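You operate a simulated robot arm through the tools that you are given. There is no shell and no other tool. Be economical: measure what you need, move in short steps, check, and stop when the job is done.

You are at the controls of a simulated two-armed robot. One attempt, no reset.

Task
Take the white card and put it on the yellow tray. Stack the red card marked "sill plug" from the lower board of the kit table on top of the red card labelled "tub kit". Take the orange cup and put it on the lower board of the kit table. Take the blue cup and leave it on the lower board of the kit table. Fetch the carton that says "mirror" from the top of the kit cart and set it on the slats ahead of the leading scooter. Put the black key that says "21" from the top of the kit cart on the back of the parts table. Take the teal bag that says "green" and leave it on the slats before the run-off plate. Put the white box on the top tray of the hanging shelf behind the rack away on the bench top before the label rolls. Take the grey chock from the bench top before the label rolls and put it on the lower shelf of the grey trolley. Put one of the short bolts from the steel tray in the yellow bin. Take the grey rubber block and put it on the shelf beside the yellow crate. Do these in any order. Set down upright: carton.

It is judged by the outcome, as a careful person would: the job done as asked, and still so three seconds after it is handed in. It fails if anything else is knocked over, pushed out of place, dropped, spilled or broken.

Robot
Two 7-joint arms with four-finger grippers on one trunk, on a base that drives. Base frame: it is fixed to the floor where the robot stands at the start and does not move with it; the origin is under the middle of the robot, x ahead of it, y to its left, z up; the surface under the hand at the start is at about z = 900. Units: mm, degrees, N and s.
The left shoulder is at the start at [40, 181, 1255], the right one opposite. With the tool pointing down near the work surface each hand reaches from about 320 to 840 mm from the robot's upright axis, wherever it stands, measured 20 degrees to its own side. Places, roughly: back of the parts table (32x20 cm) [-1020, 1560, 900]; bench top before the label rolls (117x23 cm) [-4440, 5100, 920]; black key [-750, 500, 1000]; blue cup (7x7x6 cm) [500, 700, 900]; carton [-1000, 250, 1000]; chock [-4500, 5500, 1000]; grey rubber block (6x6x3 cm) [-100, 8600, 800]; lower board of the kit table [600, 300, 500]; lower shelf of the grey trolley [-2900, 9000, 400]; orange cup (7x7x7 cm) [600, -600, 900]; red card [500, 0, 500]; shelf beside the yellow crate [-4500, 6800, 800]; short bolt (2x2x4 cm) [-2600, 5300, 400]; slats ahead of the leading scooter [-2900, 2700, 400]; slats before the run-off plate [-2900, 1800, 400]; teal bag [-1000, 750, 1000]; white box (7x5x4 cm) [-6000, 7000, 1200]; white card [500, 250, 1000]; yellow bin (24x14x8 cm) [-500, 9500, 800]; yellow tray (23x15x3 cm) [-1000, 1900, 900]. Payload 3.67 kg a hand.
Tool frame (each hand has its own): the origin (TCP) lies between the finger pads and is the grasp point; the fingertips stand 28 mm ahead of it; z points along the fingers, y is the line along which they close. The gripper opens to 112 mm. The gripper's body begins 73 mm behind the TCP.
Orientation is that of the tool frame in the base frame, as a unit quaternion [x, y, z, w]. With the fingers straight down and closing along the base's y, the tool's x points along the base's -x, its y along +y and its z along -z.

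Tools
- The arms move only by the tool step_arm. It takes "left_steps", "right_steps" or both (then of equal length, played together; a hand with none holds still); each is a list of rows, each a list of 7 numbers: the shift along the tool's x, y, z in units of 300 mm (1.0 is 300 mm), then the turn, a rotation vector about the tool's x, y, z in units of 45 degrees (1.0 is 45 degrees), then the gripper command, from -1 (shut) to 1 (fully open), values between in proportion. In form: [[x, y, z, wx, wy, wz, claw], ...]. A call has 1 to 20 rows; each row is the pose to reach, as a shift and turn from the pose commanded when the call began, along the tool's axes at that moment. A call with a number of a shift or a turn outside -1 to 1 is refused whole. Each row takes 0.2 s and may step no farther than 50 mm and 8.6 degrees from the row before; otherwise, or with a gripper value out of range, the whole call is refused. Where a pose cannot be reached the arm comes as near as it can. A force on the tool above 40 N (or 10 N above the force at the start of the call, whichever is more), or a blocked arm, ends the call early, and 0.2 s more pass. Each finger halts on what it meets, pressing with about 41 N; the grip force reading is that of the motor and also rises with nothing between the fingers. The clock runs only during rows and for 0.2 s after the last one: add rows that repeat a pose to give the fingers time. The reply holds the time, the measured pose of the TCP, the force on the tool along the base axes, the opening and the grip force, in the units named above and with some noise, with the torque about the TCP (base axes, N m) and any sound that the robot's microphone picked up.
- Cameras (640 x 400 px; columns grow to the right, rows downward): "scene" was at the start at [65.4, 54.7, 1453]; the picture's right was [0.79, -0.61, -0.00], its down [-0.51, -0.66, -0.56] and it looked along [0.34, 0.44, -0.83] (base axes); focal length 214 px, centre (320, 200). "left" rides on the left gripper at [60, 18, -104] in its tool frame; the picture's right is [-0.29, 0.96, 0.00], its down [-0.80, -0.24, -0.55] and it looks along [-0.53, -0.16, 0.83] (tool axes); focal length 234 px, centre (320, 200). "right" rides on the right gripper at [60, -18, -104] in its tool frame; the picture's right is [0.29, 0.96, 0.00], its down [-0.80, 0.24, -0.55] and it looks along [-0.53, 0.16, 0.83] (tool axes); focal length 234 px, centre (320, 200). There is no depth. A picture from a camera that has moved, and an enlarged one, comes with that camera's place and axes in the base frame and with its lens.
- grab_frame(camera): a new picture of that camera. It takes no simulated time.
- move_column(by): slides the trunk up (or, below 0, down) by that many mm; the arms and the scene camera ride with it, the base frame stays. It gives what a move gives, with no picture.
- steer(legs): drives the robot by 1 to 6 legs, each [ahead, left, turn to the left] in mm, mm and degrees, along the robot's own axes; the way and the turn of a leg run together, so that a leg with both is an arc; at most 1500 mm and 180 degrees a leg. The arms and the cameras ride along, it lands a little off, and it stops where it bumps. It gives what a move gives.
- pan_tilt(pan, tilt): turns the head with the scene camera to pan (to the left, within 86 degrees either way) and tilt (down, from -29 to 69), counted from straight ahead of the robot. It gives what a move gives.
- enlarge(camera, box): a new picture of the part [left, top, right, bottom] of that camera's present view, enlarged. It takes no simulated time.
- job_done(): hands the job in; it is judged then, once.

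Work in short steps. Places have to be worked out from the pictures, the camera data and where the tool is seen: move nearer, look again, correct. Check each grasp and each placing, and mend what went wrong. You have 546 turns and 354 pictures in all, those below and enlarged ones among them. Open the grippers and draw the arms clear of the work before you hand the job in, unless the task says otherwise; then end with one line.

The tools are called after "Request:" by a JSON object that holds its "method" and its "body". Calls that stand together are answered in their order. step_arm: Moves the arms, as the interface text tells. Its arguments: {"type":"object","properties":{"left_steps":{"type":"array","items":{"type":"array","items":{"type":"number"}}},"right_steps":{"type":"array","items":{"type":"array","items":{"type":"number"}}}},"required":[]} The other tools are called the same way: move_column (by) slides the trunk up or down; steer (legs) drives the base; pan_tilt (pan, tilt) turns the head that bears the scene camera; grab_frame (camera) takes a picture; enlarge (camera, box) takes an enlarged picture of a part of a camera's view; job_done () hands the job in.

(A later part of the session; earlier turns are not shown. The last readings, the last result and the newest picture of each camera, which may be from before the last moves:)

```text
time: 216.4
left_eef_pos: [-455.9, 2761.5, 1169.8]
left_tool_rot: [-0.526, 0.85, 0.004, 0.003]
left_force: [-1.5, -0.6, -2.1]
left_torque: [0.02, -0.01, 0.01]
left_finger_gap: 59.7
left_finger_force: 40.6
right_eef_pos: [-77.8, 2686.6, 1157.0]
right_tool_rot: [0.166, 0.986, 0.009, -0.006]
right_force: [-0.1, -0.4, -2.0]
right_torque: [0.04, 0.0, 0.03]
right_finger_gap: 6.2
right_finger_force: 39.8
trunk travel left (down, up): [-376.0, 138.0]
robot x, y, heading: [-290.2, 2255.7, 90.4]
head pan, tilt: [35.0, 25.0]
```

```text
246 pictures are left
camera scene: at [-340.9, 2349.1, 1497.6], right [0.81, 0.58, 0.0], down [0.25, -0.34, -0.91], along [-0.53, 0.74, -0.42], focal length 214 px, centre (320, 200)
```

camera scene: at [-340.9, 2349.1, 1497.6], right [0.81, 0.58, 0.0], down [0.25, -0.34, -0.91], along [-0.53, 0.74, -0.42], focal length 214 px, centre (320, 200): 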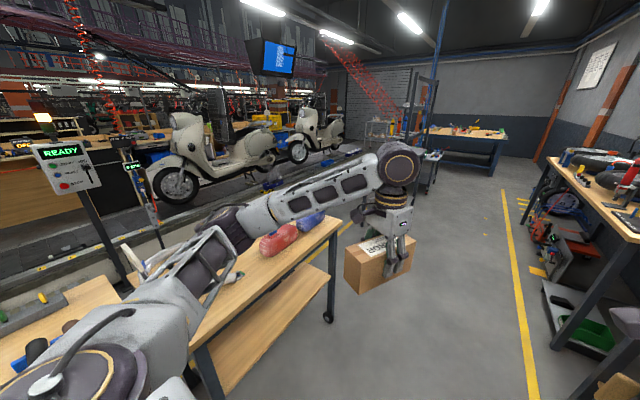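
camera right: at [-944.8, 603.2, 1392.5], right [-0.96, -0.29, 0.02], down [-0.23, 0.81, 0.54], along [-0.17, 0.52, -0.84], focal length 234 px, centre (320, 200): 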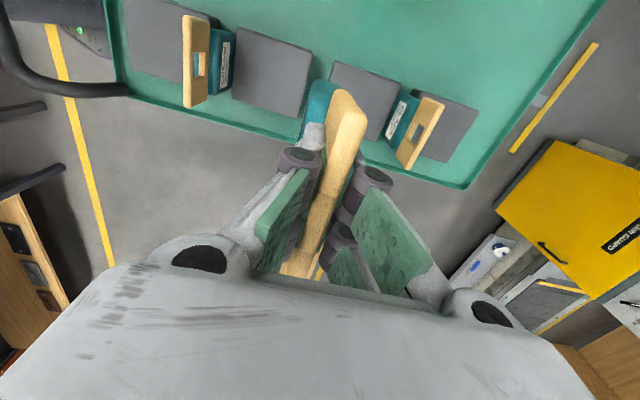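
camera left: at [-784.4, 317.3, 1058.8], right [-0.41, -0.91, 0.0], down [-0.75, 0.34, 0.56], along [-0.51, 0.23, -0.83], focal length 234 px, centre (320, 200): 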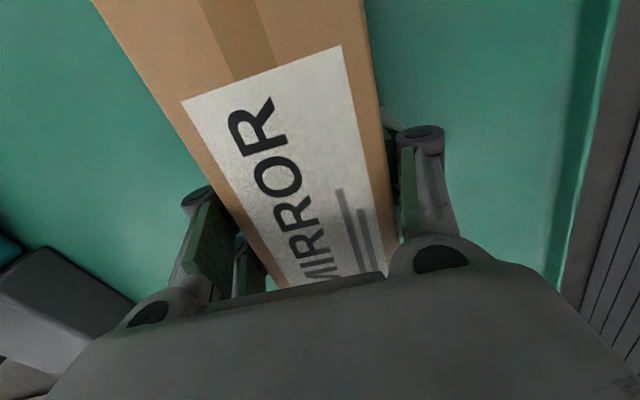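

Request:
{"method": "steer", "body": {"legs": [[1400, 0, 0]]}}

Request:
{"method": "pan_tilt", "body": {"pan": 80, "tilt": 25}}

Request:
{"method": "grab_frame", "body": {"camera": "scene"}}

```text
time: 223.6
left_eef_pos: [-465.0, 4175.1, 1169.1]
left_tool_rot: [-0.525, 0.851, 0.003, 0.003]
left_force: [0.6, 0.6, -3.4]
left_torque: [0.03, 0.01, -0.02]
left_finger_gap: 59.4
left_finger_force: 41.0
right_eef_pos: [-86.8, 4100.2, 1155.2]
right_tool_rot: [0.168, 0.986, 0.009, -0.007]
right_force: [0.0, 0.1, -1.1]
right_torque: [-0.01, 0.03, 0.0]
right_finger_gap: 5.9
right_finger_force: 40.6
trunk travel left (down, up): [-376.0, 138.0]
robot x, y, heading: [-299.7, 3669.1, 90.0]
head pan, tilt: [35.0, 25.0]
```

```text
time: 224.7
left_eef_pos: [-465.5, 4176.4, 1168.7]
left_tool_rot: [-0.524, 0.852, 0.003, 0.004]
left_force: [0.4, 0.3, -3.3]
left_torque: [-0.02, 0.0, -0.02]
left_finger_gap: 59.8
left_finger_force: 41.2
right_eef_pos: [-85.8, 4100.8, 1155.0]
right_tool_rot: [0.167, 0.986, 0.009, -0.007]
right_force: [-0.3, 0.5, -1.9]
right_torque: [0.0, -0.02, 0.01]
right_finger_gap: 6.2
right_finger_force: 40.0
trunk travel left (down, up): [-376.0, 138.0]
robot x, y, heading: [-302.6, 3669.4, 90.3]
head pan, tilt: [80.0, 25.0]
```

```text
245 pictures are left
camera scene: at [-388.2, 3703.0, 1497.6], right [0.17, 0.99, 0.0], down [0.42, -0.07, -0.91], along [-0.89, 0.15, -0.42], focal length 214 px, centre (320, 200)
```

scene: 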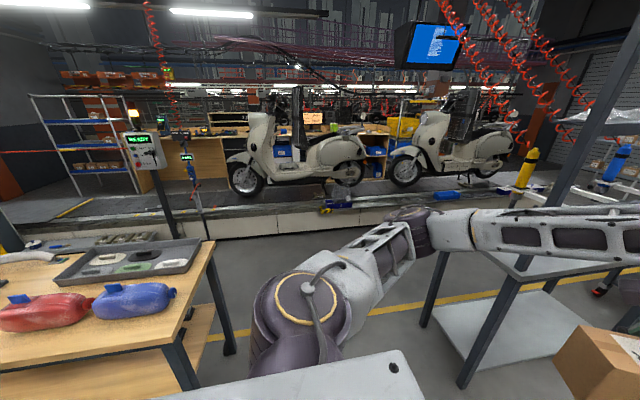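

Clear gap between the second table (y<3290) and the grey stand (y>4640). I drive up, turn left and cross to the conveyor corridor.

Request:
{"method": "steer", "body": {"legs": [[250, 0, 0], [0, 0, 90], [1400, 0, 0]]}}

Request:
{"method": "pan_tilt", "body": {"pan": 30, "tilt": 30}}

Request:
{"method": "grab_frame", "body": {"camera": "scene"}}

```text
time: 237.6
left_eef_pos: [-2210.7, 3741.2, 1168.9]
left_tool_rot: [0.974, -0.228, -0.005, 0.0]
left_force: [-1.0, 0.3, -3.4]
left_torque: [0.02, 0.01, 0.01]
left_finger_gap: 59.7
left_finger_force: 40.8
right_eef_pos: [-2137.0, 4120.3, 1154.6]
right_tool_rot: [-0.581, 0.814, 0.002, -0.011]
right_force: [-0.3, 0.0, -2.0]
right_torque: [0.0, -0.02, -0.01]
right_finger_gap: 5.9
right_finger_force: 39.6
trunk travel left (down, up): [-376.0, 138.0]
robot x, y, heading: [-1705.5, 3909.3, -179.7]
head pan, tilt: [80.0, 25.0]
```

```text
time: 238.8
left_eef_pos: [-2210.4, 3741.3, 1168.8]
left_tool_rot: [0.974, -0.228, -0.005, 0.0]
left_force: [0.2, 0.4, -4.0]
left_torque: [0.03, 0.02, 0.03]
left_finger_gap: 59.6
left_finger_force: 40.8
right_eef_pos: [-2138.2, 4118.9, 1155.5]
right_tool_rot: [-0.581, 0.814, 0.003, -0.011]
right_force: [-0.1, 0.3, -0.9]
right_torque: [0.0, 0.0, 0.01]
right_finger_gap: 6.0
right_finger_force: 39.8
trunk travel left (down, up): [-376.0, 138.0]
robot x, y, heading: [-1708.4, 3912.8, -179.4]
head pan, tilt: [30.0, 30.0]
```

```text
244 pictures are left
camera scene: at [-1801.6, 3861.5, 1489.6], right [-0.51, 0.86, 0.0], down [0.43, 0.26, -0.87], along [-0.74, -0.44, -0.5], focal length 214 px, centre (320, 200)
```

scene: 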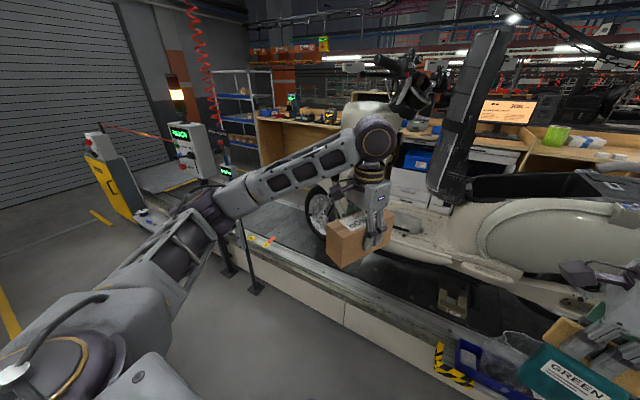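

Posts stand near the conveyor edge at y≈2842 and 2501. I pull the carton in, then slide left along the corridor and look.

Request:
{"method": "step_arm", "body": {"left_steps": [[0.12, -0.01, 0, 0, 0, 0, -0.2], [0.24, -0.02, 0, 0, 0, 0, -0.2], [0.36, -0.03, 0, 0, 0, 0, -0.2]]}}

Request:
{"method": "steer", "body": {"legs": [[190, 0, 0], [0, 700, 0]]}}

Request:
{"method": "pan_tilt", "body": {"pan": 20, "tilt": 35}}

Request:
{"method": "grab_frame", "body": {"camera": "scene"}}

```text
time: 239.6
left_eef_pos: [-2109.1, 3701.3, 1167.7]
left_tool_rot: [0.974, -0.228, -0.005, 0.0]
left_force: [0.4, -0.8, -3.1]
left_torque: [0.0, 0.02, -0.03]
left_finger_gap: 59.6
left_finger_force: 40.5
right_eef_pos: [-2136.9, 4118.7, 1156.0]
right_tool_rot: [-0.58, 0.814, 0.002, -0.012]
right_force: [-0.1, -0.4, -2.2]
right_torque: [0.01, 0.05, -0.02]
right_finger_gap: 6.1
right_finger_force: 40.0
trunk travel left (down, up): [-376.0, 138.0]
robot x, y, heading: [-1702.9, 3908.6, -179.2]
head pan, tilt: [30.0, 30.0]
```

```text
time: 244.7
left_eef_pos: [-2294.5, 3005.9, 1168.7]
left_tool_rot: [0.973, -0.23, -0.005, 0.0]
left_force: [-0.1, 0.1, -3.2]
left_torque: [0.04, 0.02, -0.02]
left_finger_gap: 59.8
left_finger_force: 41.2
right_eef_pos: [-2322.0, 3425.7, 1155.8]
right_tool_rot: [-0.58, 0.815, 0.002, -0.011]
right_force: [0.2, 0.0, -1.3]
right_torque: [0.0, 0.01, 0.01]
right_finger_gap: 6.1
right_finger_force: 40.5
trunk travel left (down, up): [-376.0, 138.0]
robot x, y, heading: [-1888.2, 3207.6, -179.8]
head pan, tilt: [30.0, 30.0]
```

```text
time: 245.4
left_eef_pos: [-2294.5, 3006.4, 1167.7]
left_tool_rot: [0.973, -0.231, -0.005, -0.001]
left_force: [-0.6, 0.2, -3.0]
left_torque: [0.04, 0.02, -0.03]
left_finger_gap: 59.7
left_finger_force: 40.6
right_eef_pos: [-2321.6, 3424.7, 1155.8]
right_tool_rot: [-0.579, 0.816, 0.003, -0.012]
right_force: [-0.8, -0.1, -2.2]
right_torque: [0.0, 0.0, -0.02]
right_finger_gap: 5.9
right_finger_force: 39.6
trunk travel left (down, up): [-376.0, 138.0]
robot x, y, heading: [-1887.2, 3212.7, -179.4]
head pan, tilt: [20.0, 35.0]
```

```text
243 pictures are left
camera scene: at [-1990.9, 3179.6, 1481.9], right [-0.35, 0.94, 0.0], down [0.54, 0.2, -0.82], along [-0.77, -0.29, -0.57], focal length 214 px, centre (320, 200)
```

scene: 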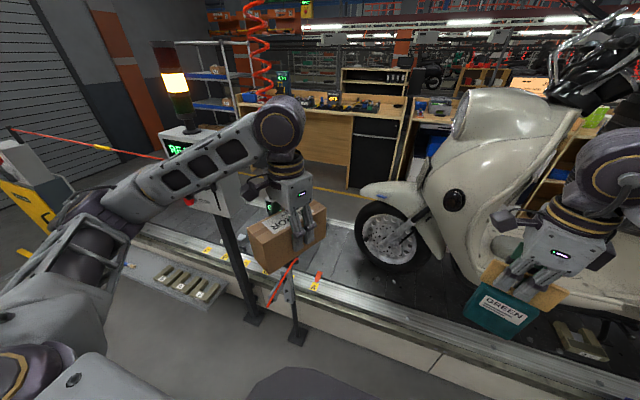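

Request:
{"method": "enlarge", "body": {"camera": "scene", "box": [100, 160, 420, 360]}}

```text
2.00 times, centred on (260, 260) of scene
camera zoom: at [-1990.9, 3179.6, 1481.9], right [-0.35, 0.94, 0.0], down [0.54, 0.2, -0.82], along [-0.77, -0.29, -0.57], focal length 429 px, centre (440, 80)
```

zoom: 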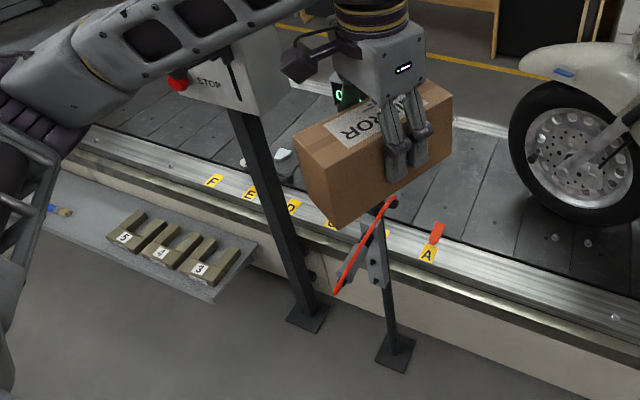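

Base is actually compact (radius ≈300). I move nearer, to about (-2040,2930), with hands high, and inspect the slats.

Request:
{"method": "steer", "body": {"legs": [[0, 270, 0], [150, 0, 0]]}}

Request:
{"method": "pan_tilt", "body": {"pan": 10, "tilt": 45}}

Request:
{"method": "grab_frame", "body": {"camera": "scene"}}

Request:
{"method": "grab_frame", "body": {"camera": "left"}}

```text
time: 248.4
left_eef_pos: [-2440.9, 2736.0, 1168.4]
left_tool_rot: [0.973, -0.231, -0.005, -0.001]
left_force: [-0.2, 0.0, -2.1]
left_torque: [-0.01, 0.05, -0.02]
left_finger_gap: 59.7
left_finger_force: 41.0
right_eef_pos: [-2467.6, 3155.2, 1157.0]
right_tool_rot: [-0.578, 0.816, 0.001, -0.011]
right_force: [0.2, -0.5, -1.7]
right_torque: [-0.01, 0.0, -0.01]
right_finger_gap: 5.7
right_finger_force: 40.1
trunk travel left (down, up): [-376.0, 138.0]
robot x, y, heading: [-2034.3, 2944.4, -179.5]
head pan, tilt: [20.0, 35.0]
```

```text
time: 249.1
left_eef_pos: [-2444.0, 2737.0, 1167.6]
left_tool_rot: [0.973, -0.231, -0.003, 0.0]
left_force: [-0.4, -0.9, -2.0]
left_torque: [0.01, -0.02, 0.01]
left_finger_gap: 59.8
left_finger_force: 41.0
right_eef_pos: [-2469.0, 3154.8, 1154.7]
right_tool_rot: [-0.578, 0.816, 0.001, -0.01]
right_force: [0.0, -0.1, -1.9]
right_torque: [-0.03, -0.02, 0.0]
right_finger_gap: 5.9
right_finger_force: 39.4
trunk travel left (down, up): [-376.0, 138.0]
robot x, y, heading: [-2035.8, 2941.9, -179.6]
head pan, tilt: [10.0, 45.0]
```

```text
241 pictures are left
camera scene: at [-2136.9, 2926.1, 1467.0], right [-0.18, 0.98, 0.0], down [0.7, 0.13, -0.71], along [-0.69, -0.13, -0.71], focal length 214 px, centre (320, 200)
```

scene: 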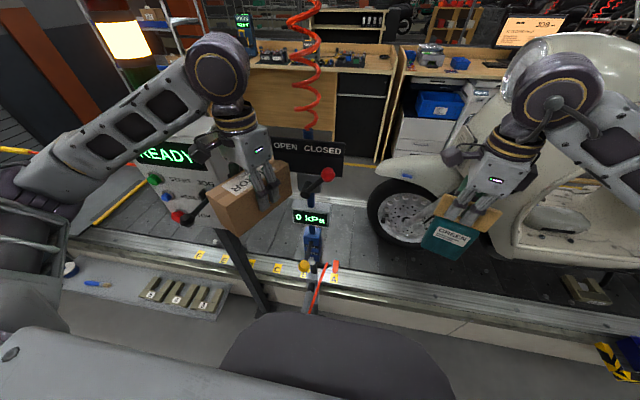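

```text
240 pictures are left
camera left: at [-2397.3, 2695.3, 1271.3], right [-0.69, -0.73, 0.0], down [-0.6, 0.57, 0.56], along [-0.41, 0.38, -0.83], focal length 234 px, centre (320, 200)
```

left: 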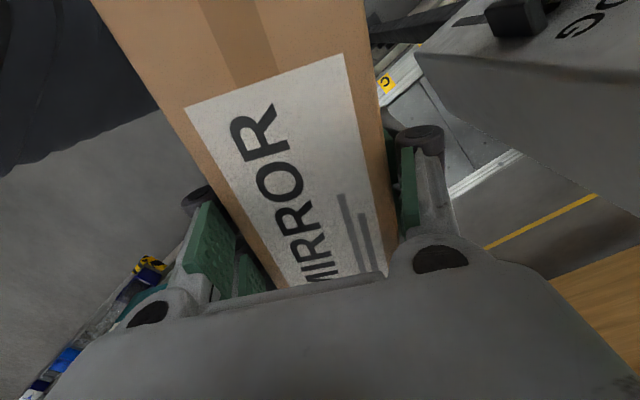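

A tall air-station post (y≈2830) and the READY panel (y≈2400–2590) flank this spot, so I back off and first serve the bag's place at y≈1800.

Request:
{"method": "steer", "body": {"legs": [[-150, 0, 0], [0, 900, 0]]}}

Request:
{"method": "pan_tilt", "body": {"pan": 0, "tilt": 40}}

Request:
{"method": "grab_frame", "body": {"camera": "scene"}}

```text
time: 254.9
left_eef_pos: [-2287.3, 1843.5, 1168.4]
left_tool_rot: [0.973, -0.231, -0.004, 0.001]
left_force: [0.1, 0.2, -2.6]
left_torque: [0.01, 0.03, -0.05]
left_finger_gap: 59.6
left_finger_force: 40.9
right_eef_pos: [-2312.5, 2261.9, 1155.3]
right_tool_rot: [-0.578, 0.816, 0.002, -0.011]
right_force: [0.1, -1.0, -1.7]
right_torque: [0.02, -0.01, -0.02]
right_finger_gap: 5.7
right_finger_force: 40.3
trunk travel left (down, up): [-376.0, 138.0]
robot x, y, heading: [-1878.5, 2052.0, -179.7]
head pan, tilt: [10.0, 45.0]
```

```text
time: 255.6
left_eef_pos: [-2287.7, 1842.9, 1168.1]
left_tool_rot: [0.973, -0.231, -0.005, 0.0]
left_force: [0.2, -0.8, -3.0]
left_torque: [0.02, 0.03, 0.02]
left_finger_gap: 59.7
left_finger_force: 41.1
right_eef_pos: [-2312.8, 2261.8, 1156.2]
right_tool_rot: [-0.578, 0.816, 0.001, -0.011]
right_force: [-1.0, -0.2, -2.3]
right_torque: [-0.01, 0.0, -0.02]
right_finger_gap: 6.1
right_finger_force: 40.0
trunk travel left (down, up): [-376.0, 138.0]
robot x, y, heading: [-1879.5, 2047.4, -179.9]
head pan, tilt: [0.0, 40.0]
```

```text
239 pictures are left
camera scene: at [-1985.0, 2046.5, 1474.3], right [-0.01, 1.0, 0.0], down [0.64, 0.0, -0.77], along [-0.77, 0.0, -0.64], focal length 214 px, centre (320, 200)
```

scene: 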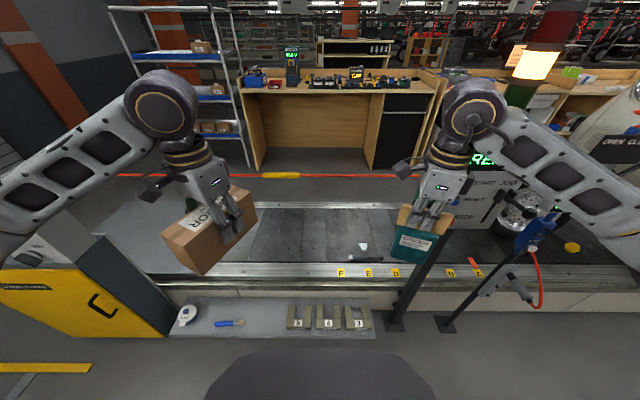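

Request:
{"method": "enlarge", "body": {"camera": "scene", "box": [60, 180, 420, 350]}}

Request:
{"method": "pan_tilt", "body": {"pan": 35, "tilt": 40}}

Request:
{"method": "grab_frame", "body": {"camera": "scene"}}

```text
1.78 times, centred on (240, 265) of scene
camera zoom: at [-1985.0, 2046.5, 1474.3], right [-0.01, 1.0, 0.0], down [0.64, 0.0, -0.77], along [-0.77, 0.0, -0.64], focal length 381 px, centre (462, 84)
```

zoom: 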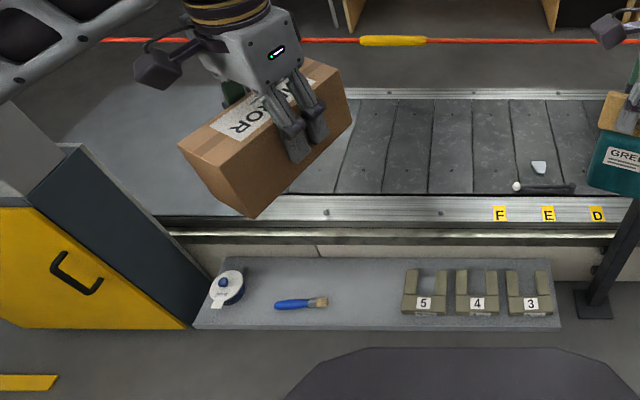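

```text
time: 256.6
left_eef_pos: [-2287.3, 1843.0, 1168.1]
left_tool_rot: [0.973, -0.231, -0.004, 0.0]
left_force: [0.5, 0.3, -2.4]
left_torque: [0.03, 0.02, -0.03]
left_finger_gap: 59.7
left_finger_force: 40.9
right_eef_pos: [-2313.8, 2262.9, 1155.7]
right_tool_rot: [-0.579, 0.815, 0.002, -0.012]
right_force: [0.2, -0.8, -1.5]
right_torque: [-0.02, -0.02, -0.03]
right_finger_gap: 6.0
right_finger_force: 40.6
trunk travel left (down, up): [-376.0, 138.0]
robot x, y, heading: [-1877.8, 2050.2, -179.7]
head pan, tilt: [35.0, 40.0]
```

```text
237 pictures are left
camera scene: at [-1969.5, 1998.2, 1474.3], right [-0.58, 0.82, 0.0], down [0.53, 0.37, -0.77], along [-0.62, -0.44, -0.64], focal length 214 px, centre (320, 200)
```

scene: 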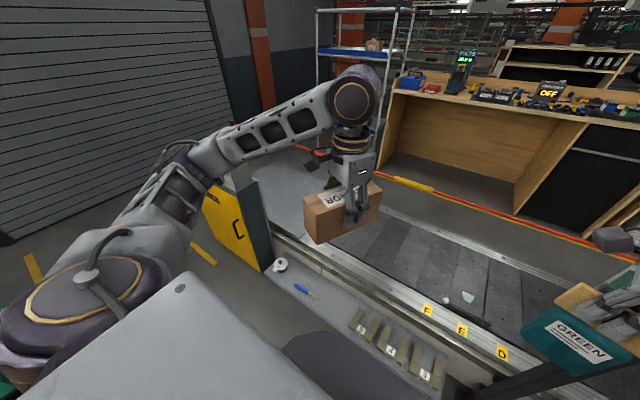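

Slats run x −2711…−3190; run-off plate boundary at y≈1608. I position at about (-2050,1700) and lower the trunk.

Request:
{"method": "steer", "body": {"legs": [[0, 350, 0], [170, 0, 0]]}}

Request:
{"method": "pan_tilt", "body": {"pan": -5, "tilt": 45}}

Request:
{"method": "grab_frame", "body": {"camera": "scene"}}

```text
time: 260.1
left_eef_pos: [-2444.0, 1492.5, 1166.1]
left_tool_rot: [0.972, -0.235, 0.002, 0.0]
left_force: [-0.5, -0.1, -4.3]
left_torque: [0.01, -0.02, 0.04]
left_finger_gap: 59.6
left_finger_force: 41.2
right_eef_pos: [-2474.5, 1908.9, 1154.9]
right_tool_rot: [-0.579, 0.815, 0.001, -0.01]
right_force: [-0.2, -1.1, -1.9]
right_torque: [-0.02, -0.04, 0.02]
right_finger_gap: 6.2
right_finger_force: 40.3
trunk travel left (down, up): [-376.0, 138.0]
robot x, y, heading: [-2043.0, 1697.0, -179.7]
head pan, tilt: [35.0, 40.0]
stopped in leg 2: the force on the tool passed its limit at 46 N (the readings are from after the stop); the commanded pose is now the measured one
```

```text
time: 261.1
left_eef_pos: [-2442.6, 1493.0, 1168.2]
left_tool_rot: [0.972, -0.235, 0.001, 0.0]
left_force: [0.5, -0.2, -3.1]
left_torque: [0.0, 0.01, -0.02]
left_finger_gap: 59.6
left_finger_force: 40.6
right_eef_pos: [-2472.6, 1910.3, 1156.6]
right_tool_rot: [-0.579, 0.815, 0.001, -0.012]
right_force: [0.4, 0.0, -1.9]
right_torque: [-0.02, -0.01, -0.02]
right_finger_gap: 5.9
right_finger_force: 40.8
trunk travel left (down, up): [-376.0, 138.0]
robot x, y, heading: [-2041.4, 1696.4, -179.8]
head pan, tilt: [-5.0, 45.0]
```

```text
236 pictures are left
camera scene: at [-2140.4, 1702.9, 1467.0], right [0.08, 1.0, 0.0], down [0.71, -0.06, -0.71], along [-0.7, 0.06, -0.71], focal length 214 px, centre (320, 200)
```

scene: 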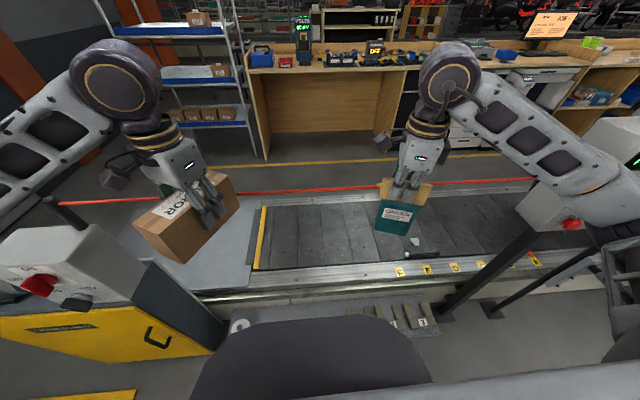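

Request:
{"method": "enlarge", "body": {"camera": "scene", "box": [0, 120, 320, 320]}}

Request:
{"method": "grab_frame", "body": {"camera": "left"}}

```text
2.00 times, centred on (160, 220) of scene
camera zoom: at [-2140.4, 1702.9, 1467.0], right [0.08, 1.0, 0.0], down [0.71, -0.06, -0.71], along [-0.7, 0.06, -0.71], focal length 429 px, centre (640, 160)
```

zoom: 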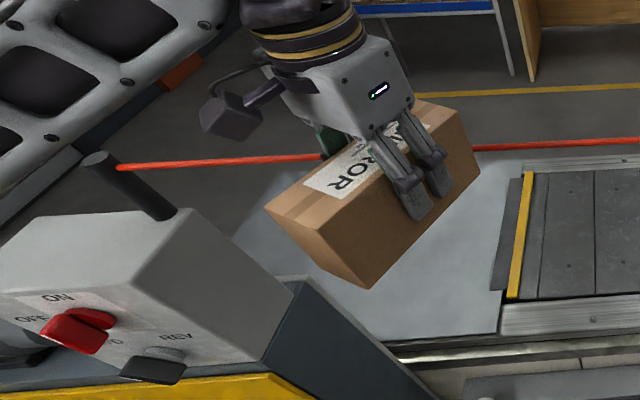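

```text
234 pictures are left
camera left: at [-2397.0, 1451.1, 1271.4], right [-0.69, -0.72, 0.0], down [-0.6, 0.58, 0.55], along [-0.4, 0.39, -0.83], focal length 234 px, centre (320, 200)
```

left: 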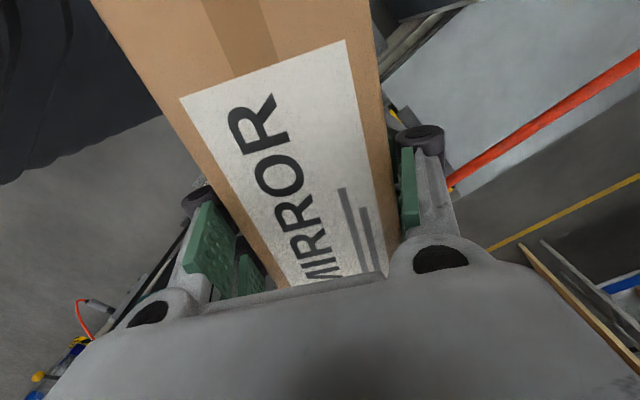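

A red pull cord runs at about x=-2510, z≈1130 and the carton touched it. I back off at once and lower the trunk so everything goes beneath the cord.

Request:
{"method": "steer", "body": {"legs": [[-130, 0, 0]]}}

Request:
{"method": "move_column", "body": {"by": -370}}

Request:
{"method": "pan_tilt", "body": {"pan": 0, "tilt": 20}}

Request:
{"method": "grab_frame", "body": {"camera": "scene"}}

```text
time: 262.4
left_eef_pos: [-2311.6, 1494.1, 1167.5]
left_tool_rot: [0.972, -0.235, 0.001, -0.001]
left_force: [-0.6, -0.7, -3.6]
left_torque: [0.0, 0.03, 0.0]
left_finger_gap: 59.8
left_finger_force: 40.6
right_eef_pos: [-2343.5, 1910.2, 1156.3]
right_tool_rot: [-0.58, 0.815, 0.001, -0.011]
right_force: [0.0, -0.6, -1.3]
right_torque: [-0.01, -0.01, 0.02]
right_finger_gap: 5.8
right_finger_force: 40.1
trunk travel left (down, up): [-376.0, 138.0]
robot x, y, heading: [-1907.9, 1698.5, -179.5]
head pan, tilt: [-5.0, 45.0]
```

```text
time: 266.0
left_eef_pos: [-2312.6, 1494.0, 799.0]
left_tool_rot: [0.972, -0.235, 0.001, -0.002]
left_force: [-0.1, -0.1, -2.6]
left_torque: [0.01, 0.02, 0.03]
left_finger_gap: 59.8
left_finger_force: 41.1
right_eef_pos: [-2343.1, 1911.6, 785.7]
right_tool_rot: [-0.579, 0.815, 0.002, -0.011]
right_force: [-0.3, -0.2, -1.6]
right_torque: [-0.03, -0.01, 0.01]
right_finger_gap: 6.2
right_finger_force: 40.9
trunk travel left (down, up): [-6.0, 508.0]
robot x, y, heading: [-1907.2, 1701.5, -179.5]
head pan, tilt: [-5.0, 45.0]
```

```text
time: 266.9
left_eef_pos: [-2310.7, 1494.0, 798.8]
left_tool_rot: [0.972, -0.236, 0.001, -0.001]
left_force: [0.4, 0.3, -2.8]
left_torque: [0.04, 0.01, 0.02]
left_finger_gap: 59.7
left_finger_force: 40.3
right_eef_pos: [-2341.8, 1911.3, 786.8]
right_tool_rot: [-0.579, 0.815, 0.001, -0.011]
right_force: [0.2, -0.8, -2.4]
right_torque: [-0.03, 0.03, 0.03]
right_finger_gap: 6.0
right_finger_force: 39.8
trunk travel left (down, up): [-6.0, 508.0]
robot x, y, heading: [-1912.8, 1696.9, -179.5]
head pan, tilt: [0.0, 20.0]
```

```text
233 pictures are left
camera scene: at [-2021.7, 1696.8, 1136.9], right [-0.01, 1.0, 0.0], down [0.34, 0.0, -0.94], along [-0.94, -0.01, -0.34], focal length 214 px, centre (320, 200)
```

scene: 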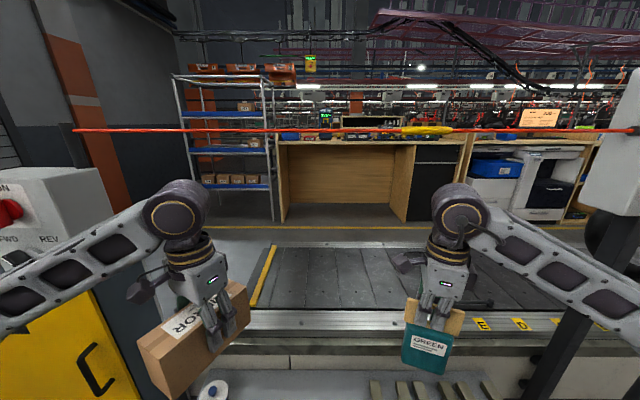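

Request:
{"method": "steer", "body": {"legs": [[140, 0, 0]]}}

Request:
{"method": "pan_tilt", "body": {"pan": -5, "tilt": 40}}

Request:
{"method": "grab_frame", "body": {"camera": "scene"}}

```text
time: 268.3
left_eef_pos: [-2452.3, 1492.5, 797.2]
left_tool_rot: [0.972, -0.235, 0.001, -0.001]
left_force: [-0.4, 0.2, -2.9]
left_torque: [0.02, 0.0, 0.0]
left_finger_gap: 59.6
left_finger_force: 41.1
right_eef_pos: [-2483.0, 1910.9, 786.3]
right_tool_rot: [-0.579, 0.815, 0.002, -0.011]
right_force: [-0.6, -0.4, -1.7]
right_torque: [-0.01, -0.05, -0.01]
right_finger_gap: 6.4
right_finger_force: 39.7
trunk travel left (down, up): [-6.0, 508.0]
robot x, y, heading: [-2050.5, 1695.7, -179.4]
head pan, tilt: [0.0, 20.0]
```

```text
time: 269.1
left_eef_pos: [-2450.9, 1493.0, 798.9]
left_tool_rot: [0.972, -0.235, 0.001, -0.001]
left_force: [0.2, -1.1, -4.4]
left_torque: [0.01, 0.03, 0.01]
left_finger_gap: 59.5
left_finger_force: 41.1
right_eef_pos: [-2481.5, 1910.5, 786.2]
right_tool_rot: [-0.579, 0.815, 0.002, -0.011]
right_force: [0.2, 0.1, -1.5]
right_torque: [-0.01, -0.01, -0.04]
right_finger_gap: 6.0
right_finger_force: 40.3
trunk travel left (down, up): [-6.0, 508.0]
robot x, y, heading: [-2053.7, 1701.8, -179.8]
head pan, tilt: [-5.0, 40.0]
```

```text
232 pictures are left
camera scene: at [-2153.7, 1703.2, 1105.6], right [0.08, 1.0, 0.0], down [0.64, -0.05, -0.77], along [-0.76, 0.06, -0.64], focal length 214 px, centre (320, 200)
```

scene: 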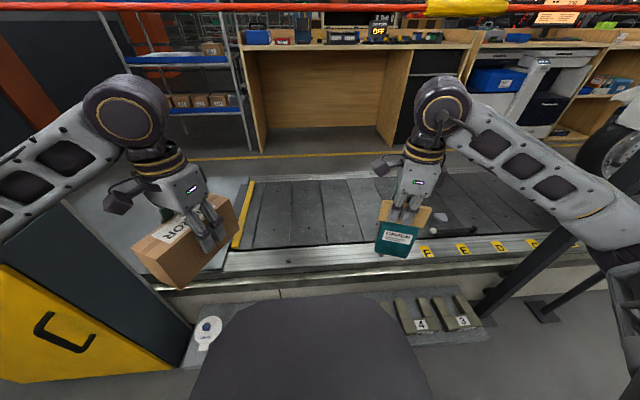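

Request:
{"method": "step_arm", "body": {"right_steps": [[0.085, 0.106, 0, 0, 0, -0.05, -1], [0.17, 0.212, 0, 0, 0, -0.1, -1], [0.255, 0.318, 0, 0, 0, -0.16, -1], [0.34, 0.424, 0, 0, 0, -0.21, -1], [0.425, 0.53, 0, 0, 0, -0.27, -1], [0.51, 0.636, 0, 0, 0, -0.32, -1], [0.6, 0.742, 0, 0, 0, -0.37, -1], [0.684, 0.849, 0, 0, 0, -0.427, -1]]}}

Request:
{"method": "grab_frame", "body": {"camera": "right"}}

Request:
{"method": "grab_frame", "body": {"camera": "scene"}}

```text
time: 270.9
left_eef_pos: [-2452.4, 1492.4, 799.3]
left_tool_rot: [0.972, -0.235, 0.001, -0.001]
left_force: [-1.0, 0.2, -3.3]
left_torque: [0.0, 0.04, 0.02]
left_finger_gap: 59.4
left_finger_force: 41.1
right_eef_pos: [-2790.6, 1800.8, 793.8]
right_tool_rot: [0.707, -0.707, -0.003, 0.01]
right_force: [-0.3, -0.3, -2.2]
right_torque: [0.01, 0.01, 0.03]
right_finger_gap: 5.8
right_finger_force: 39.8
trunk travel left (down, up): [-6.0, 508.0]
robot x, y, heading: [-2047.1, 1701.1, -179.7]
head pan, tilt: [-5.0, 40.0]
```

```text
231 pictures are left
camera right: at [-2770.6, 1740.9, 896.7], right [-0.96, -0.29, 0.02], down [-0.23, 0.8, 0.55], along [-0.18, 0.52, -0.83], focal length 234 px, centre (320, 200)
```

right: 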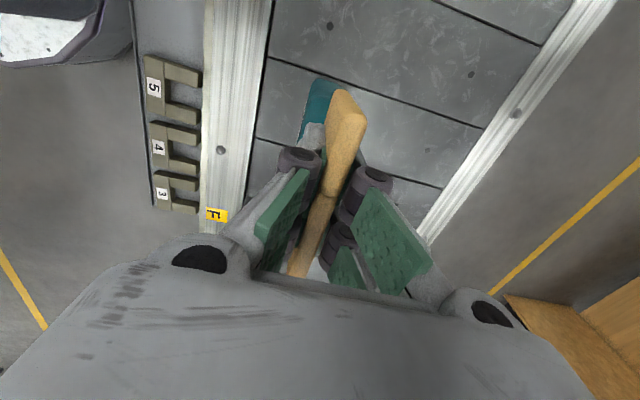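

```text
230 pictures are left
camera scene: at [-2154.0, 1702.2, 1105.5], right [0.08, 1.0, 0.0], down [0.64, -0.05, -0.77], along [-0.76, 0.06, -0.64], focal length 214 px, centre (320, 200)
```

scene: 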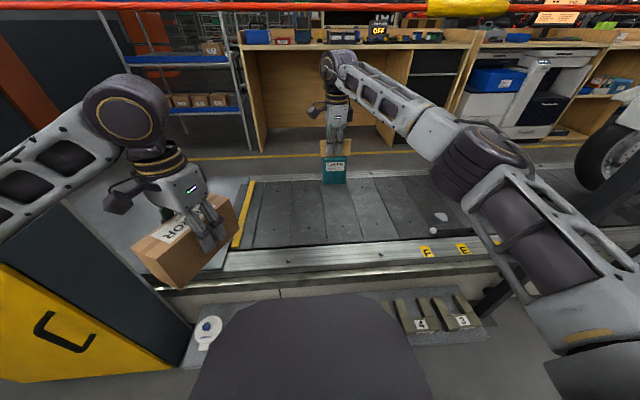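

Request:
{"method": "step_arm", "body": {"right_steps": [[0, 0, 0.15, 0, 0, 0, -1], [0, 0, 0.3, 0, 0, 0, -1], [0, 0, 0.45, 0, 0, 0, -1], [0, 0, 0.6, 0, 0, 0, -1], [0, 0, 0.72, 0, 0, 0, -1], [0, 0, 0.77, 0, 0, 0, -1]]}}

Request:
{"method": "step_arm", "body": {"right_steps": [[0, 0, 0.015, 0, 0, 0, -1], [0, 0, 0.03, 0, 0, 0, -1], [0, 0, 0.04, 0, 0, 0, -1], [0, 0, 0.05, 0, 0, 0, -1], [0, 0, 0.06, 0, 0, 0, -1]]}}

Request:
{"method": "grab_frame", "body": {"camera": "scene"}}

```text
time: 272.3
left_eef_pos: [-2450.5, 1492.6, 800.0]
left_tool_rot: [0.972, -0.235, 0.0, 0.001]
left_force: [-0.1, -0.4, -3.1]
left_torque: [0.03, 0.02, -0.01]
left_finger_gap: 59.7
left_finger_force: 40.9
right_eef_pos: [-2796.7, 1799.1, 568.9]
right_tool_rot: [-0.707, 0.707, 0.005, -0.013]
right_force: [-1.3, 3.5, 19.5]
right_torque: [0.21, 0.04, 0.0]
right_finger_gap: 6.2
right_finger_force: 39.6
trunk travel left (down, up): [-6.0, 508.0]
robot x, y, heading: [-2046.3, 1700.2, -179.6]
head pan, tilt: [-5.0, 40.0]
```

```text
time: 272.8
left_eef_pos: [-2451.7, 1493.6, 798.3]
left_tool_rot: [0.972, -0.235, 0.0, 0.0]
left_force: [-0.8, -0.2, -3.4]
left_torque: [0.04, 0.01, 0.03]
left_finger_gap: 59.6
left_finger_force: 40.7
right_eef_pos: [-2797.4, 1798.4, 565.0]
right_tool_rot: [-0.706, 0.708, 0.005, -0.014]
right_force: [6.9, 2.4, 19.5]
right_torque: [0.64, -0.96, -0.17]
right_finger_gap: 6.0
right_finger_force: 39.6
trunk travel left (down, up): [-6.0, 508.0]
robot x, y, heading: [-2049.5, 1699.7, -179.9]
head pan, tilt: [-5.0, 40.0]
stopped in row 2 (right hand): the force on the tool passed its limit at 45 N (the readings are from after the stop); the commanded pose is now the measured one
```

```text
229 pictures are left
camera scene: at [-2152.2, 1703.1, 1105.7], right [0.08, 1.0, 0.0], down [0.64, -0.05, -0.77], along [-0.76, 0.06, -0.64], focal length 214 px, centre (320, 200)
```

scene: 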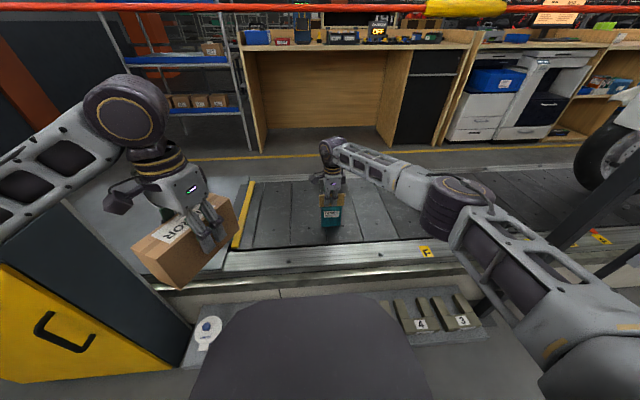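

Contact: the bag stands on the slats (surface ≈420). Relieve slightly and release.

Request:
{"method": "step_arm", "body": {"right_steps": [[0, 0, -0.012, 0, 0, 0, -1], [0, 0, -0.012, 0, 0, 0, -0.85], [0, 0, -0.012, 0, 0, 0, -0.6], [0, 0, -0.012, 0, 0, 0, -0.4]]}}

Request:
{"method": "grab_frame", "body": {"camera": "right"}}

```text
time: 273.8
left_eef_pos: [-2451.7, 1493.1, 799.0]
left_tool_rot: [0.972, -0.235, 0.0, -0.001]
left_force: [0.5, -0.9, -3.8]
left_torque: [0.01, 0.02, -0.04]
left_finger_gap: 59.6
left_finger_force: 40.7
right_eef_pos: [-2798.4, 1798.4, 564.9]
right_tool_rot: [-0.706, 0.708, 0.005, -0.014]
right_force: [1.3, 0.6, 1.9]
right_torque: [0.06, 0.02, -0.04]
right_finger_gap: 34.9
right_finger_force: 0.0
trunk travel left (down, up): [-6.0, 508.0]
robot x, y, heading: [-2047.7, 1701.8, -179.9]
head pan, tilt: [-5.0, 40.0]
```

```text
228 pictures are left
camera right: at [-2776.4, 1739.5, 668.0], right [-0.96, -0.29, 0.03], down [-0.22, 0.8, 0.55], along [-0.18, 0.52, -0.83], focal length 234 px, centre (320, 200)
```

right: 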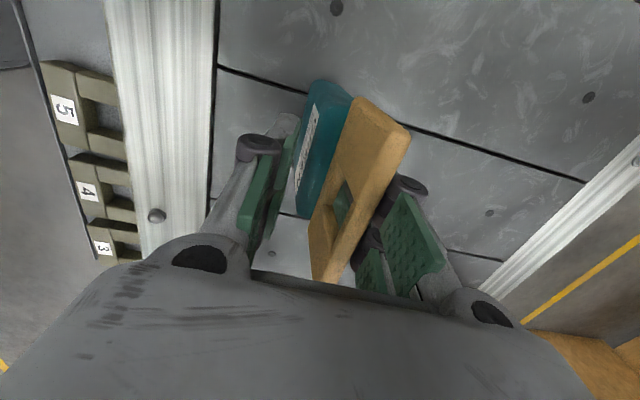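

Request:
{"method": "enlarge", "body": {"camera": "scene", "box": [260, 120, 420, 260]}}

```text
2.86 times, centred on (340, 190) of scene
camera zoom: at [-2153.4, 1703.2, 1105.5], right [0.08, 1.0, 0.0], down [0.64, -0.05, -0.77], along [-0.76, 0.06, -0.64], focal length 613 px, centre (263, 229)
```

zoom: 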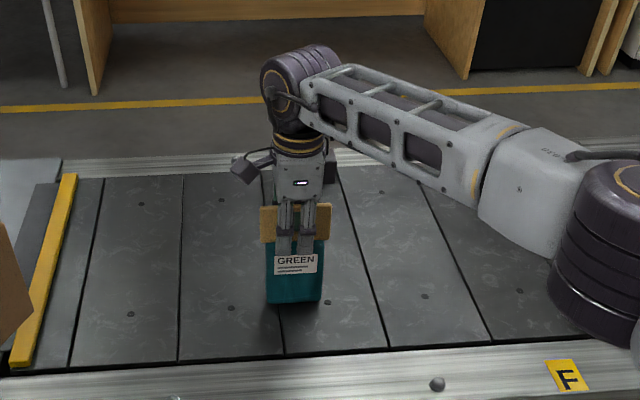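

The bag leans a bit after release. I re-grip to square it up, lift slightly and set it down more softly.

Request:
{"method": "step_arm", "body": {"right_steps": [[0, 0, 0, 0, 0, 0, -0.7], [0, 0, 0, 0, 0, 0, -1], [0, 0, 0, 0, 0, 0, -1], [0, 0, -0.03, 0, 0, 0, -1], [0, 0, -0.06, 0, 0, 0, -1]]}}

Request:
{"method": "grab_frame", "body": {"camera": "right"}}

```text
time: 275.0
left_eef_pos: [-2452.6, 1492.1, 799.1]
left_tool_rot: [0.972, -0.235, 0.001, 0.0]
left_force: [0.1, -0.5, -2.5]
left_torque: [-0.01, 0.0, -0.01]
left_finger_gap: 59.6
left_finger_force: 41.7
right_eef_pos: [-2797.2, 1798.8, 583.2]
right_tool_rot: [0.707, -0.707, -0.006, 0.013]
right_force: [-0.2, 0.6, -2.2]
right_torque: [-0.01, 0.0, -0.02]
right_finger_gap: 6.0
right_finger_force: 39.4
trunk travel left (down, up): [-6.0, 508.0]
robot x, y, heading: [-2047.3, 1696.6, -179.4]
head pan, tilt: [-5.0, 40.0]
```

```text
226 pictures are left
camera right: at [-2776.3, 1739.4, 685.9], right [-0.96, -0.29, 0.03], down [-0.22, 0.8, 0.55], along [-0.18, 0.52, -0.83], focal length 234 px, centre (320, 200)
```

right: 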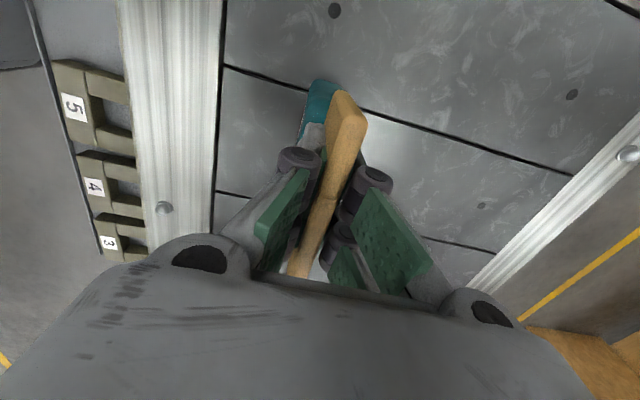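

Request:
{"method": "step_arm", "body": {"right_steps": [[0, 0, 0.02, 0, 0, 0, -1], [0, 0, 0.033, 0, 0, 0, -1], [0, 0, 0.04, 0, 0, 0, -1], [0, 0, 0.044, 0, 0, 0, -1]]}}

```text
time: 276.0
left_eef_pos: [-2453.4, 1494.0, 798.8]
left_tool_rot: [0.972, -0.235, 0.002, -0.001]
left_force: [0.5, 0.0, -3.3]
left_torque: [0.0, 0.01, -0.02]
left_finger_gap: 59.5
left_finger_force: 40.9
right_eef_pos: [-2797.4, 1798.9, 568.9]
right_tool_rot: [-0.706, 0.708, 0.005, -0.013]
right_force: [-0.2, 0.1, -1.8]
right_torque: [0.01, 0.0, -0.03]
right_finger_gap: 5.9
right_finger_force: 39.9
trunk travel left (down, up): [-6.0, 508.0]
robot x, y, heading: [-2051.1, 1701.0, -179.6]
head pan, tilt: [-5.0, 40.0]
```

Request:
{"method": "step_arm", "body": {"right_steps": [[0, 0, 0.006, 0, 0, 0, -1], [0, 0, 0.01, 0, 0, 0, -1], [0, 0, 0.013, 0, 0, 0, -1]]}}

```text
time: 276.8
left_eef_pos: [-2453.0, 1492.6, 798.5]
left_tool_rot: [0.972, -0.236, 0.001, -0.001]
left_force: [0.1, 0.4, -2.6]
left_torque: [0.0, 0.03, -0.02]
left_finger_gap: 59.7
left_finger_force: 40.8
right_eef_pos: [-2797.8, 1799.2, 566.2]
right_tool_rot: [-0.706, 0.708, 0.005, -0.014]
right_force: [0.4, -0.1, -1.6]
right_torque: [0.0, 0.01, 0.01]
right_finger_gap: 6.1
right_finger_force: 39.9
trunk travel left (down, up): [-6.0, 508.0]
robot x, y, heading: [-2046.1, 1700.2, -179.5]
head pan, tilt: [-5.0, 40.0]
```

Request:
{"method": "step_arm", "body": {"right_steps": [[0, 0, 0.005, 0, 0, 0, -1], [0, 0, 0.008, 0, 0, 0, -1], [0, 0, 0.01, 0, 0, 0, -1]]}}

```text
time: 277.6
left_eef_pos: [-2451.0, 1493.7, 799.1]
left_tool_rot: [0.972, -0.235, 0.0, 0.0]
left_force: [0.3, -0.2, -2.4]
left_torque: [0.04, 0.01, 0.02]
left_finger_gap: 59.7
left_finger_force: 40.9
right_eef_pos: [-2796.4, 1798.9, 566.4]
right_tool_rot: [-0.706, 0.708, 0.006, -0.015]
right_force: [0.3, 0.8, 14.9]
right_torque: [0.5, -0.03, 0.01]
right_finger_gap: 6.0
right_finger_force: 39.6
trunk travel left (down, up): [-6.0, 508.0]
robot x, y, heading: [-2049.8, 1698.4, -179.7]
head pan, tilt: [-5.0, 40.0]
```

Request:
{"method": "step_arm", "body": {"right_steps": [[0, 0, -0.015, 0.02, -0.008, 0, -1], [0, 0, -0.015, 0.038, -0.017, 0, -1], [0, 0, -0.005, 0.038, -0.017, 0, -1], [0, 0, 0, 0.038, -0.017, 0, -1]]}}

```text
time: 278.6
left_eef_pos: [-2450.8, 1493.5, 800.2]
left_tool_rot: [0.972, -0.235, 0.0, 0.0]
left_force: [0.1, 0.9, -3.6]
left_torque: [0.01, 0.04, -0.03]
left_finger_gap: 59.5
left_finger_force: 41.5
right_eef_pos: [-2797.4, 1798.9, 565.5]
right_tool_rot: [-0.707, 0.707, 0.0, 0.0]
right_force: [-0.5, 1.3, 15.5]
right_torque: [-0.51, 0.04, -0.04]
right_finger_gap: 6.1
right_finger_force: 40.4
trunk travel left (down, up): [-6.0, 508.0]
robot x, y, heading: [-2050.0, 1698.2, -179.8]
head pan, tilt: [-5.0, 40.0]
```

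Now vertical and in contact. Relieve 1 mm and open in small stages.

Request:
{"method": "step_arm", "body": {"right_steps": [[0, 0, -0.004, 0, 0, 0, -1], [0, 0, -0.004, 0, 0, 0, -0.86], [0, 0, -0.004, 0, 0, 0, -0.8], [0, 0, -0.004, 0, 0, 0, -0.7], [0, 0, -0.004, 0, 0, 0, -0.6]]}}

Request:
{"method": "grab_frame", "body": {"camera": "right"}}

```text
time: 279.8
left_eef_pos: [-2451.1, 1492.7, 799.3]
left_tool_rot: [0.972, -0.235, 0.001, -0.001]
left_force: [-0.6, -1.1, -2.4]
left_torque: [0.01, 0.02, -0.02]
left_finger_gap: 59.6
left_finger_force: 41.6
right_eef_pos: [-2796.6, 1800.2, 565.8]
right_tool_rot: [-0.707, 0.707, -0.001, 0.001]
right_force: [0.5, 1.4, 11.3]
right_torque: [0.04, 0.1, -0.05]
right_finger_gap: 23.2
right_finger_force: 0.1
trunk travel left (down, up): [-6.0, 508.0]
robot x, y, heading: [-2051.6, 1700.2, -179.4]
head pan, tilt: [-5.0, 40.0]
```

```text
225 pictures are left
camera right: at [-2779.2, 1738.6, 668.1], right [-0.96, -0.29, 0.0], down [-0.24, 0.8, 0.55], along [-0.16, 0.53, -0.83], focal length 234 px, centre (320, 200)
```

right: 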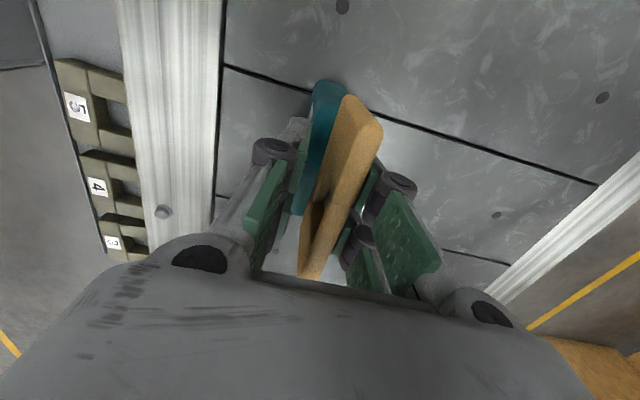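

Fingertip seems to rest on the bag's shoulder. Raise 10 mm and look.

Request:
{"method": "step_arm", "body": {"right_steps": [[0, 0, -0.02, 0, 0, 0, -0.6], [0, 0, -0.04, 0, 0, 0, -0.6], [0, 0, -0.04, 0, 0, 0, -0.6]]}}

Request:
{"method": "grab_frame", "body": {"camera": "right"}}

```text
time: 280.6
left_eef_pos: [-2452.5, 1492.2, 799.5]
left_tool_rot: [0.972, -0.235, 0.001, 0.0]
left_force: [0.1, 0.3, -2.9]
left_torque: [0.01, 0.06, 0.03]
left_finger_gap: 59.9
left_finger_force: 40.4
right_eef_pos: [-2797.7, 1798.8, 576.7]
right_tool_rot: [-0.706, 0.708, -0.001, 0.001]
right_force: [0.0, 0.5, 0.1]
right_torque: [0.0, 0.06, 0.0]
right_finger_gap: 22.8
right_finger_force: 0.1
trunk travel left (down, up): [-6.0, 508.0]
robot x, y, heading: [-2051.5, 1697.8, -179.6]
head pan, tilt: [-5.0, 40.0]
```

```text
224 pictures are left
camera right: at [-2779.9, 1738.2, 679.2], right [-0.96, -0.29, 0.0], down [-0.24, 0.8, 0.55], along [-0.16, 0.53, -0.83], focal length 234 px, centre (320, 200)
```

right: 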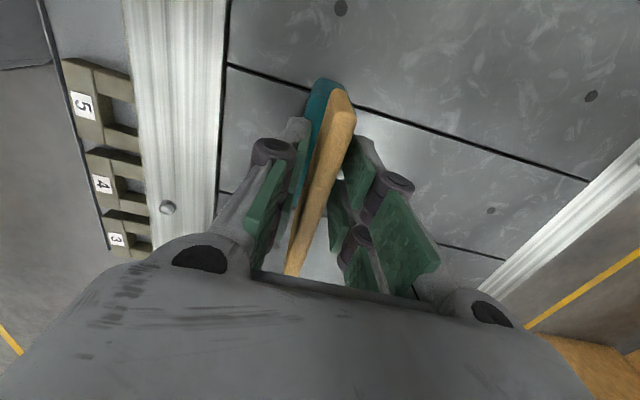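

Bag now stands upright freely. Lift straight out slowly.

Request:
{"method": "step_arm", "body": {"right_steps": [[0, 0, -0.03, 0, 0, 0, -0.5], [0, 0, -0.08, 0, 0, 0, -0.45], [0, 0, -0.16, 0, 0, 0, -0.4], [0, 0, -0.28, 0, 0, 0, -0.4], [0, 0, -0.42, 0, 0, 0, -0.4], [0, 0, -0.55, 0, 0, 0, -0.4]]}}

Request:
{"method": "grab_frame", "body": {"camera": "right"}}

```text
time: 282.0
left_eef_pos: [-2453.2, 1491.2, 798.4]
left_tool_rot: [0.972, -0.236, 0.0, -0.001]
left_force: [-0.8, 0.2, -2.3]
left_torque: [0.03, 0.05, 0.01]
left_finger_gap: 60.1
left_finger_force: 41.2
right_eef_pos: [-2797.8, 1798.1, 741.8]
right_tool_rot: [-0.707, 0.708, -0.001, 0.002]
right_force: [-0.1, -0.3, 0.1]
right_torque: [0.01, 0.02, 0.04]
right_finger_gap: 33.5
right_finger_force: 0.3
trunk travel left (down, up): [-6.0, 508.0]
robot x, y, heading: [-2047.5, 1698.3, -179.5]
head pan, tilt: [-5.0, 40.0]
```

```text
223 pictures are left
camera right: at [-2779.5, 1737.4, 844.8], right [-0.96, -0.29, 0.0], down [-0.24, 0.8, 0.55], along [-0.16, 0.53, -0.83], focal length 234 px, centre (320, 200)
```

right: 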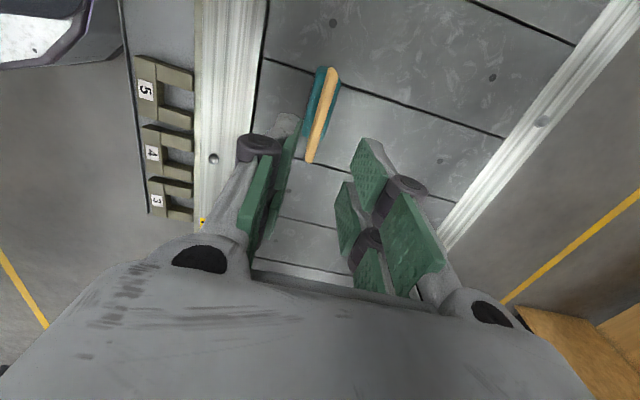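

Bag delivered. I retract the right hand and shift along so the left hand can set the carton on the slats temporarily (to hand it to the right arm, which can reach around the posts).

Request:
{"method": "step_arm", "body": {"right_steps": [[0, -0.15, -0.05, 0, 0, 0, 0], [0, -0.3, -0.1, 0, 0, 0, 0.5], [0, -0.45, -0.13, 0, 0, 0, 1], [0, -0.6, -0.15, 0, 0, 0, 1], [0, -0.75, -0.15, 0, 0, 0, 1], [0, -0.9, -0.15, 0, 0, 0, 1], [0, -1.0, -0.15, 0, 0, 0, 1]]}}

Request:
{"method": "steer", "body": {"legs": [[-100, 0, 0], [0, -330, 0], [100, 0, 0]]}}

Request:
{"method": "grab_frame", "body": {"camera": "scene"}}

```text
time: 283.6
left_eef_pos: [-2452.5, 1493.4, 798.7]
left_tool_rot: [0.972, -0.235, 0.0, 0.0]
left_force: [-0.5, -0.1, -3.0]
left_torque: [0.04, 0.02, 0.0]
left_finger_gap: 59.4
left_finger_force: 41.0
right_eef_pos: [-2497.5, 1796.9, 788.5]
right_tool_rot: [-0.707, 0.708, 0.0, 0.002]
right_force: [0.5, 0.1, 0.4]
right_torque: [-0.02, 0.02, -0.04]
right_finger_gap: 111.8
right_finger_force: 0.0
trunk travel left (down, up): [-6.0, 508.0]
robot x, y, heading: [-2046.0, 1697.6, -179.5]
head pan, tilt: [-5.0, 40.0]
```

```text
time: 287.3
left_eef_pos: [-2455.3, 1822.4, 798.2]
left_tool_rot: [0.972, -0.234, 0.001, -0.001]
left_force: [-1.3, 0.2, -3.4]
left_torque: [0.0, -0.01, -0.01]
left_finger_gap: 59.7
left_finger_force: 41.0
right_eef_pos: [-2502.4, 2127.0, 786.5]
right_tool_rot: [-0.707, 0.707, -0.002, 0.002]
right_force: [-0.7, 0.1, -0.6]
right_torque: [-0.02, -0.04, -0.03]
right_finger_gap: 112.1
right_finger_force: 0.0
trunk travel left (down, up): [-6.0, 508.0]
robot x, y, heading: [-2054.3, 2027.4, -179.4]
head pan, tilt: [-5.0, 40.0]
```

```text
222 pictures are left
camera scene: at [-2157.9, 2033.7, 1105.4], right [0.08, 1.0, 0.0], down [0.64, -0.05, -0.77], along [-0.76, 0.06, -0.64], focal length 214 px, centre (320, 200)
```

scene: 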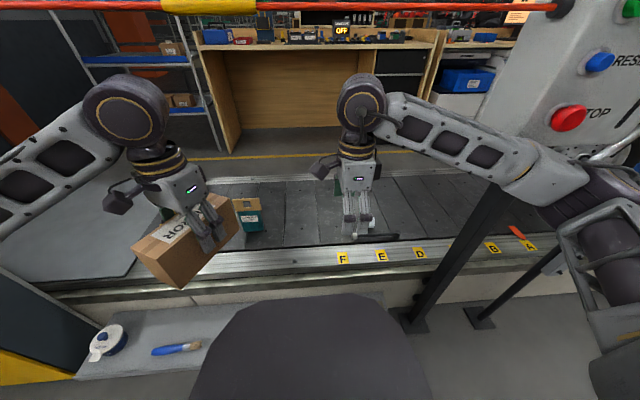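

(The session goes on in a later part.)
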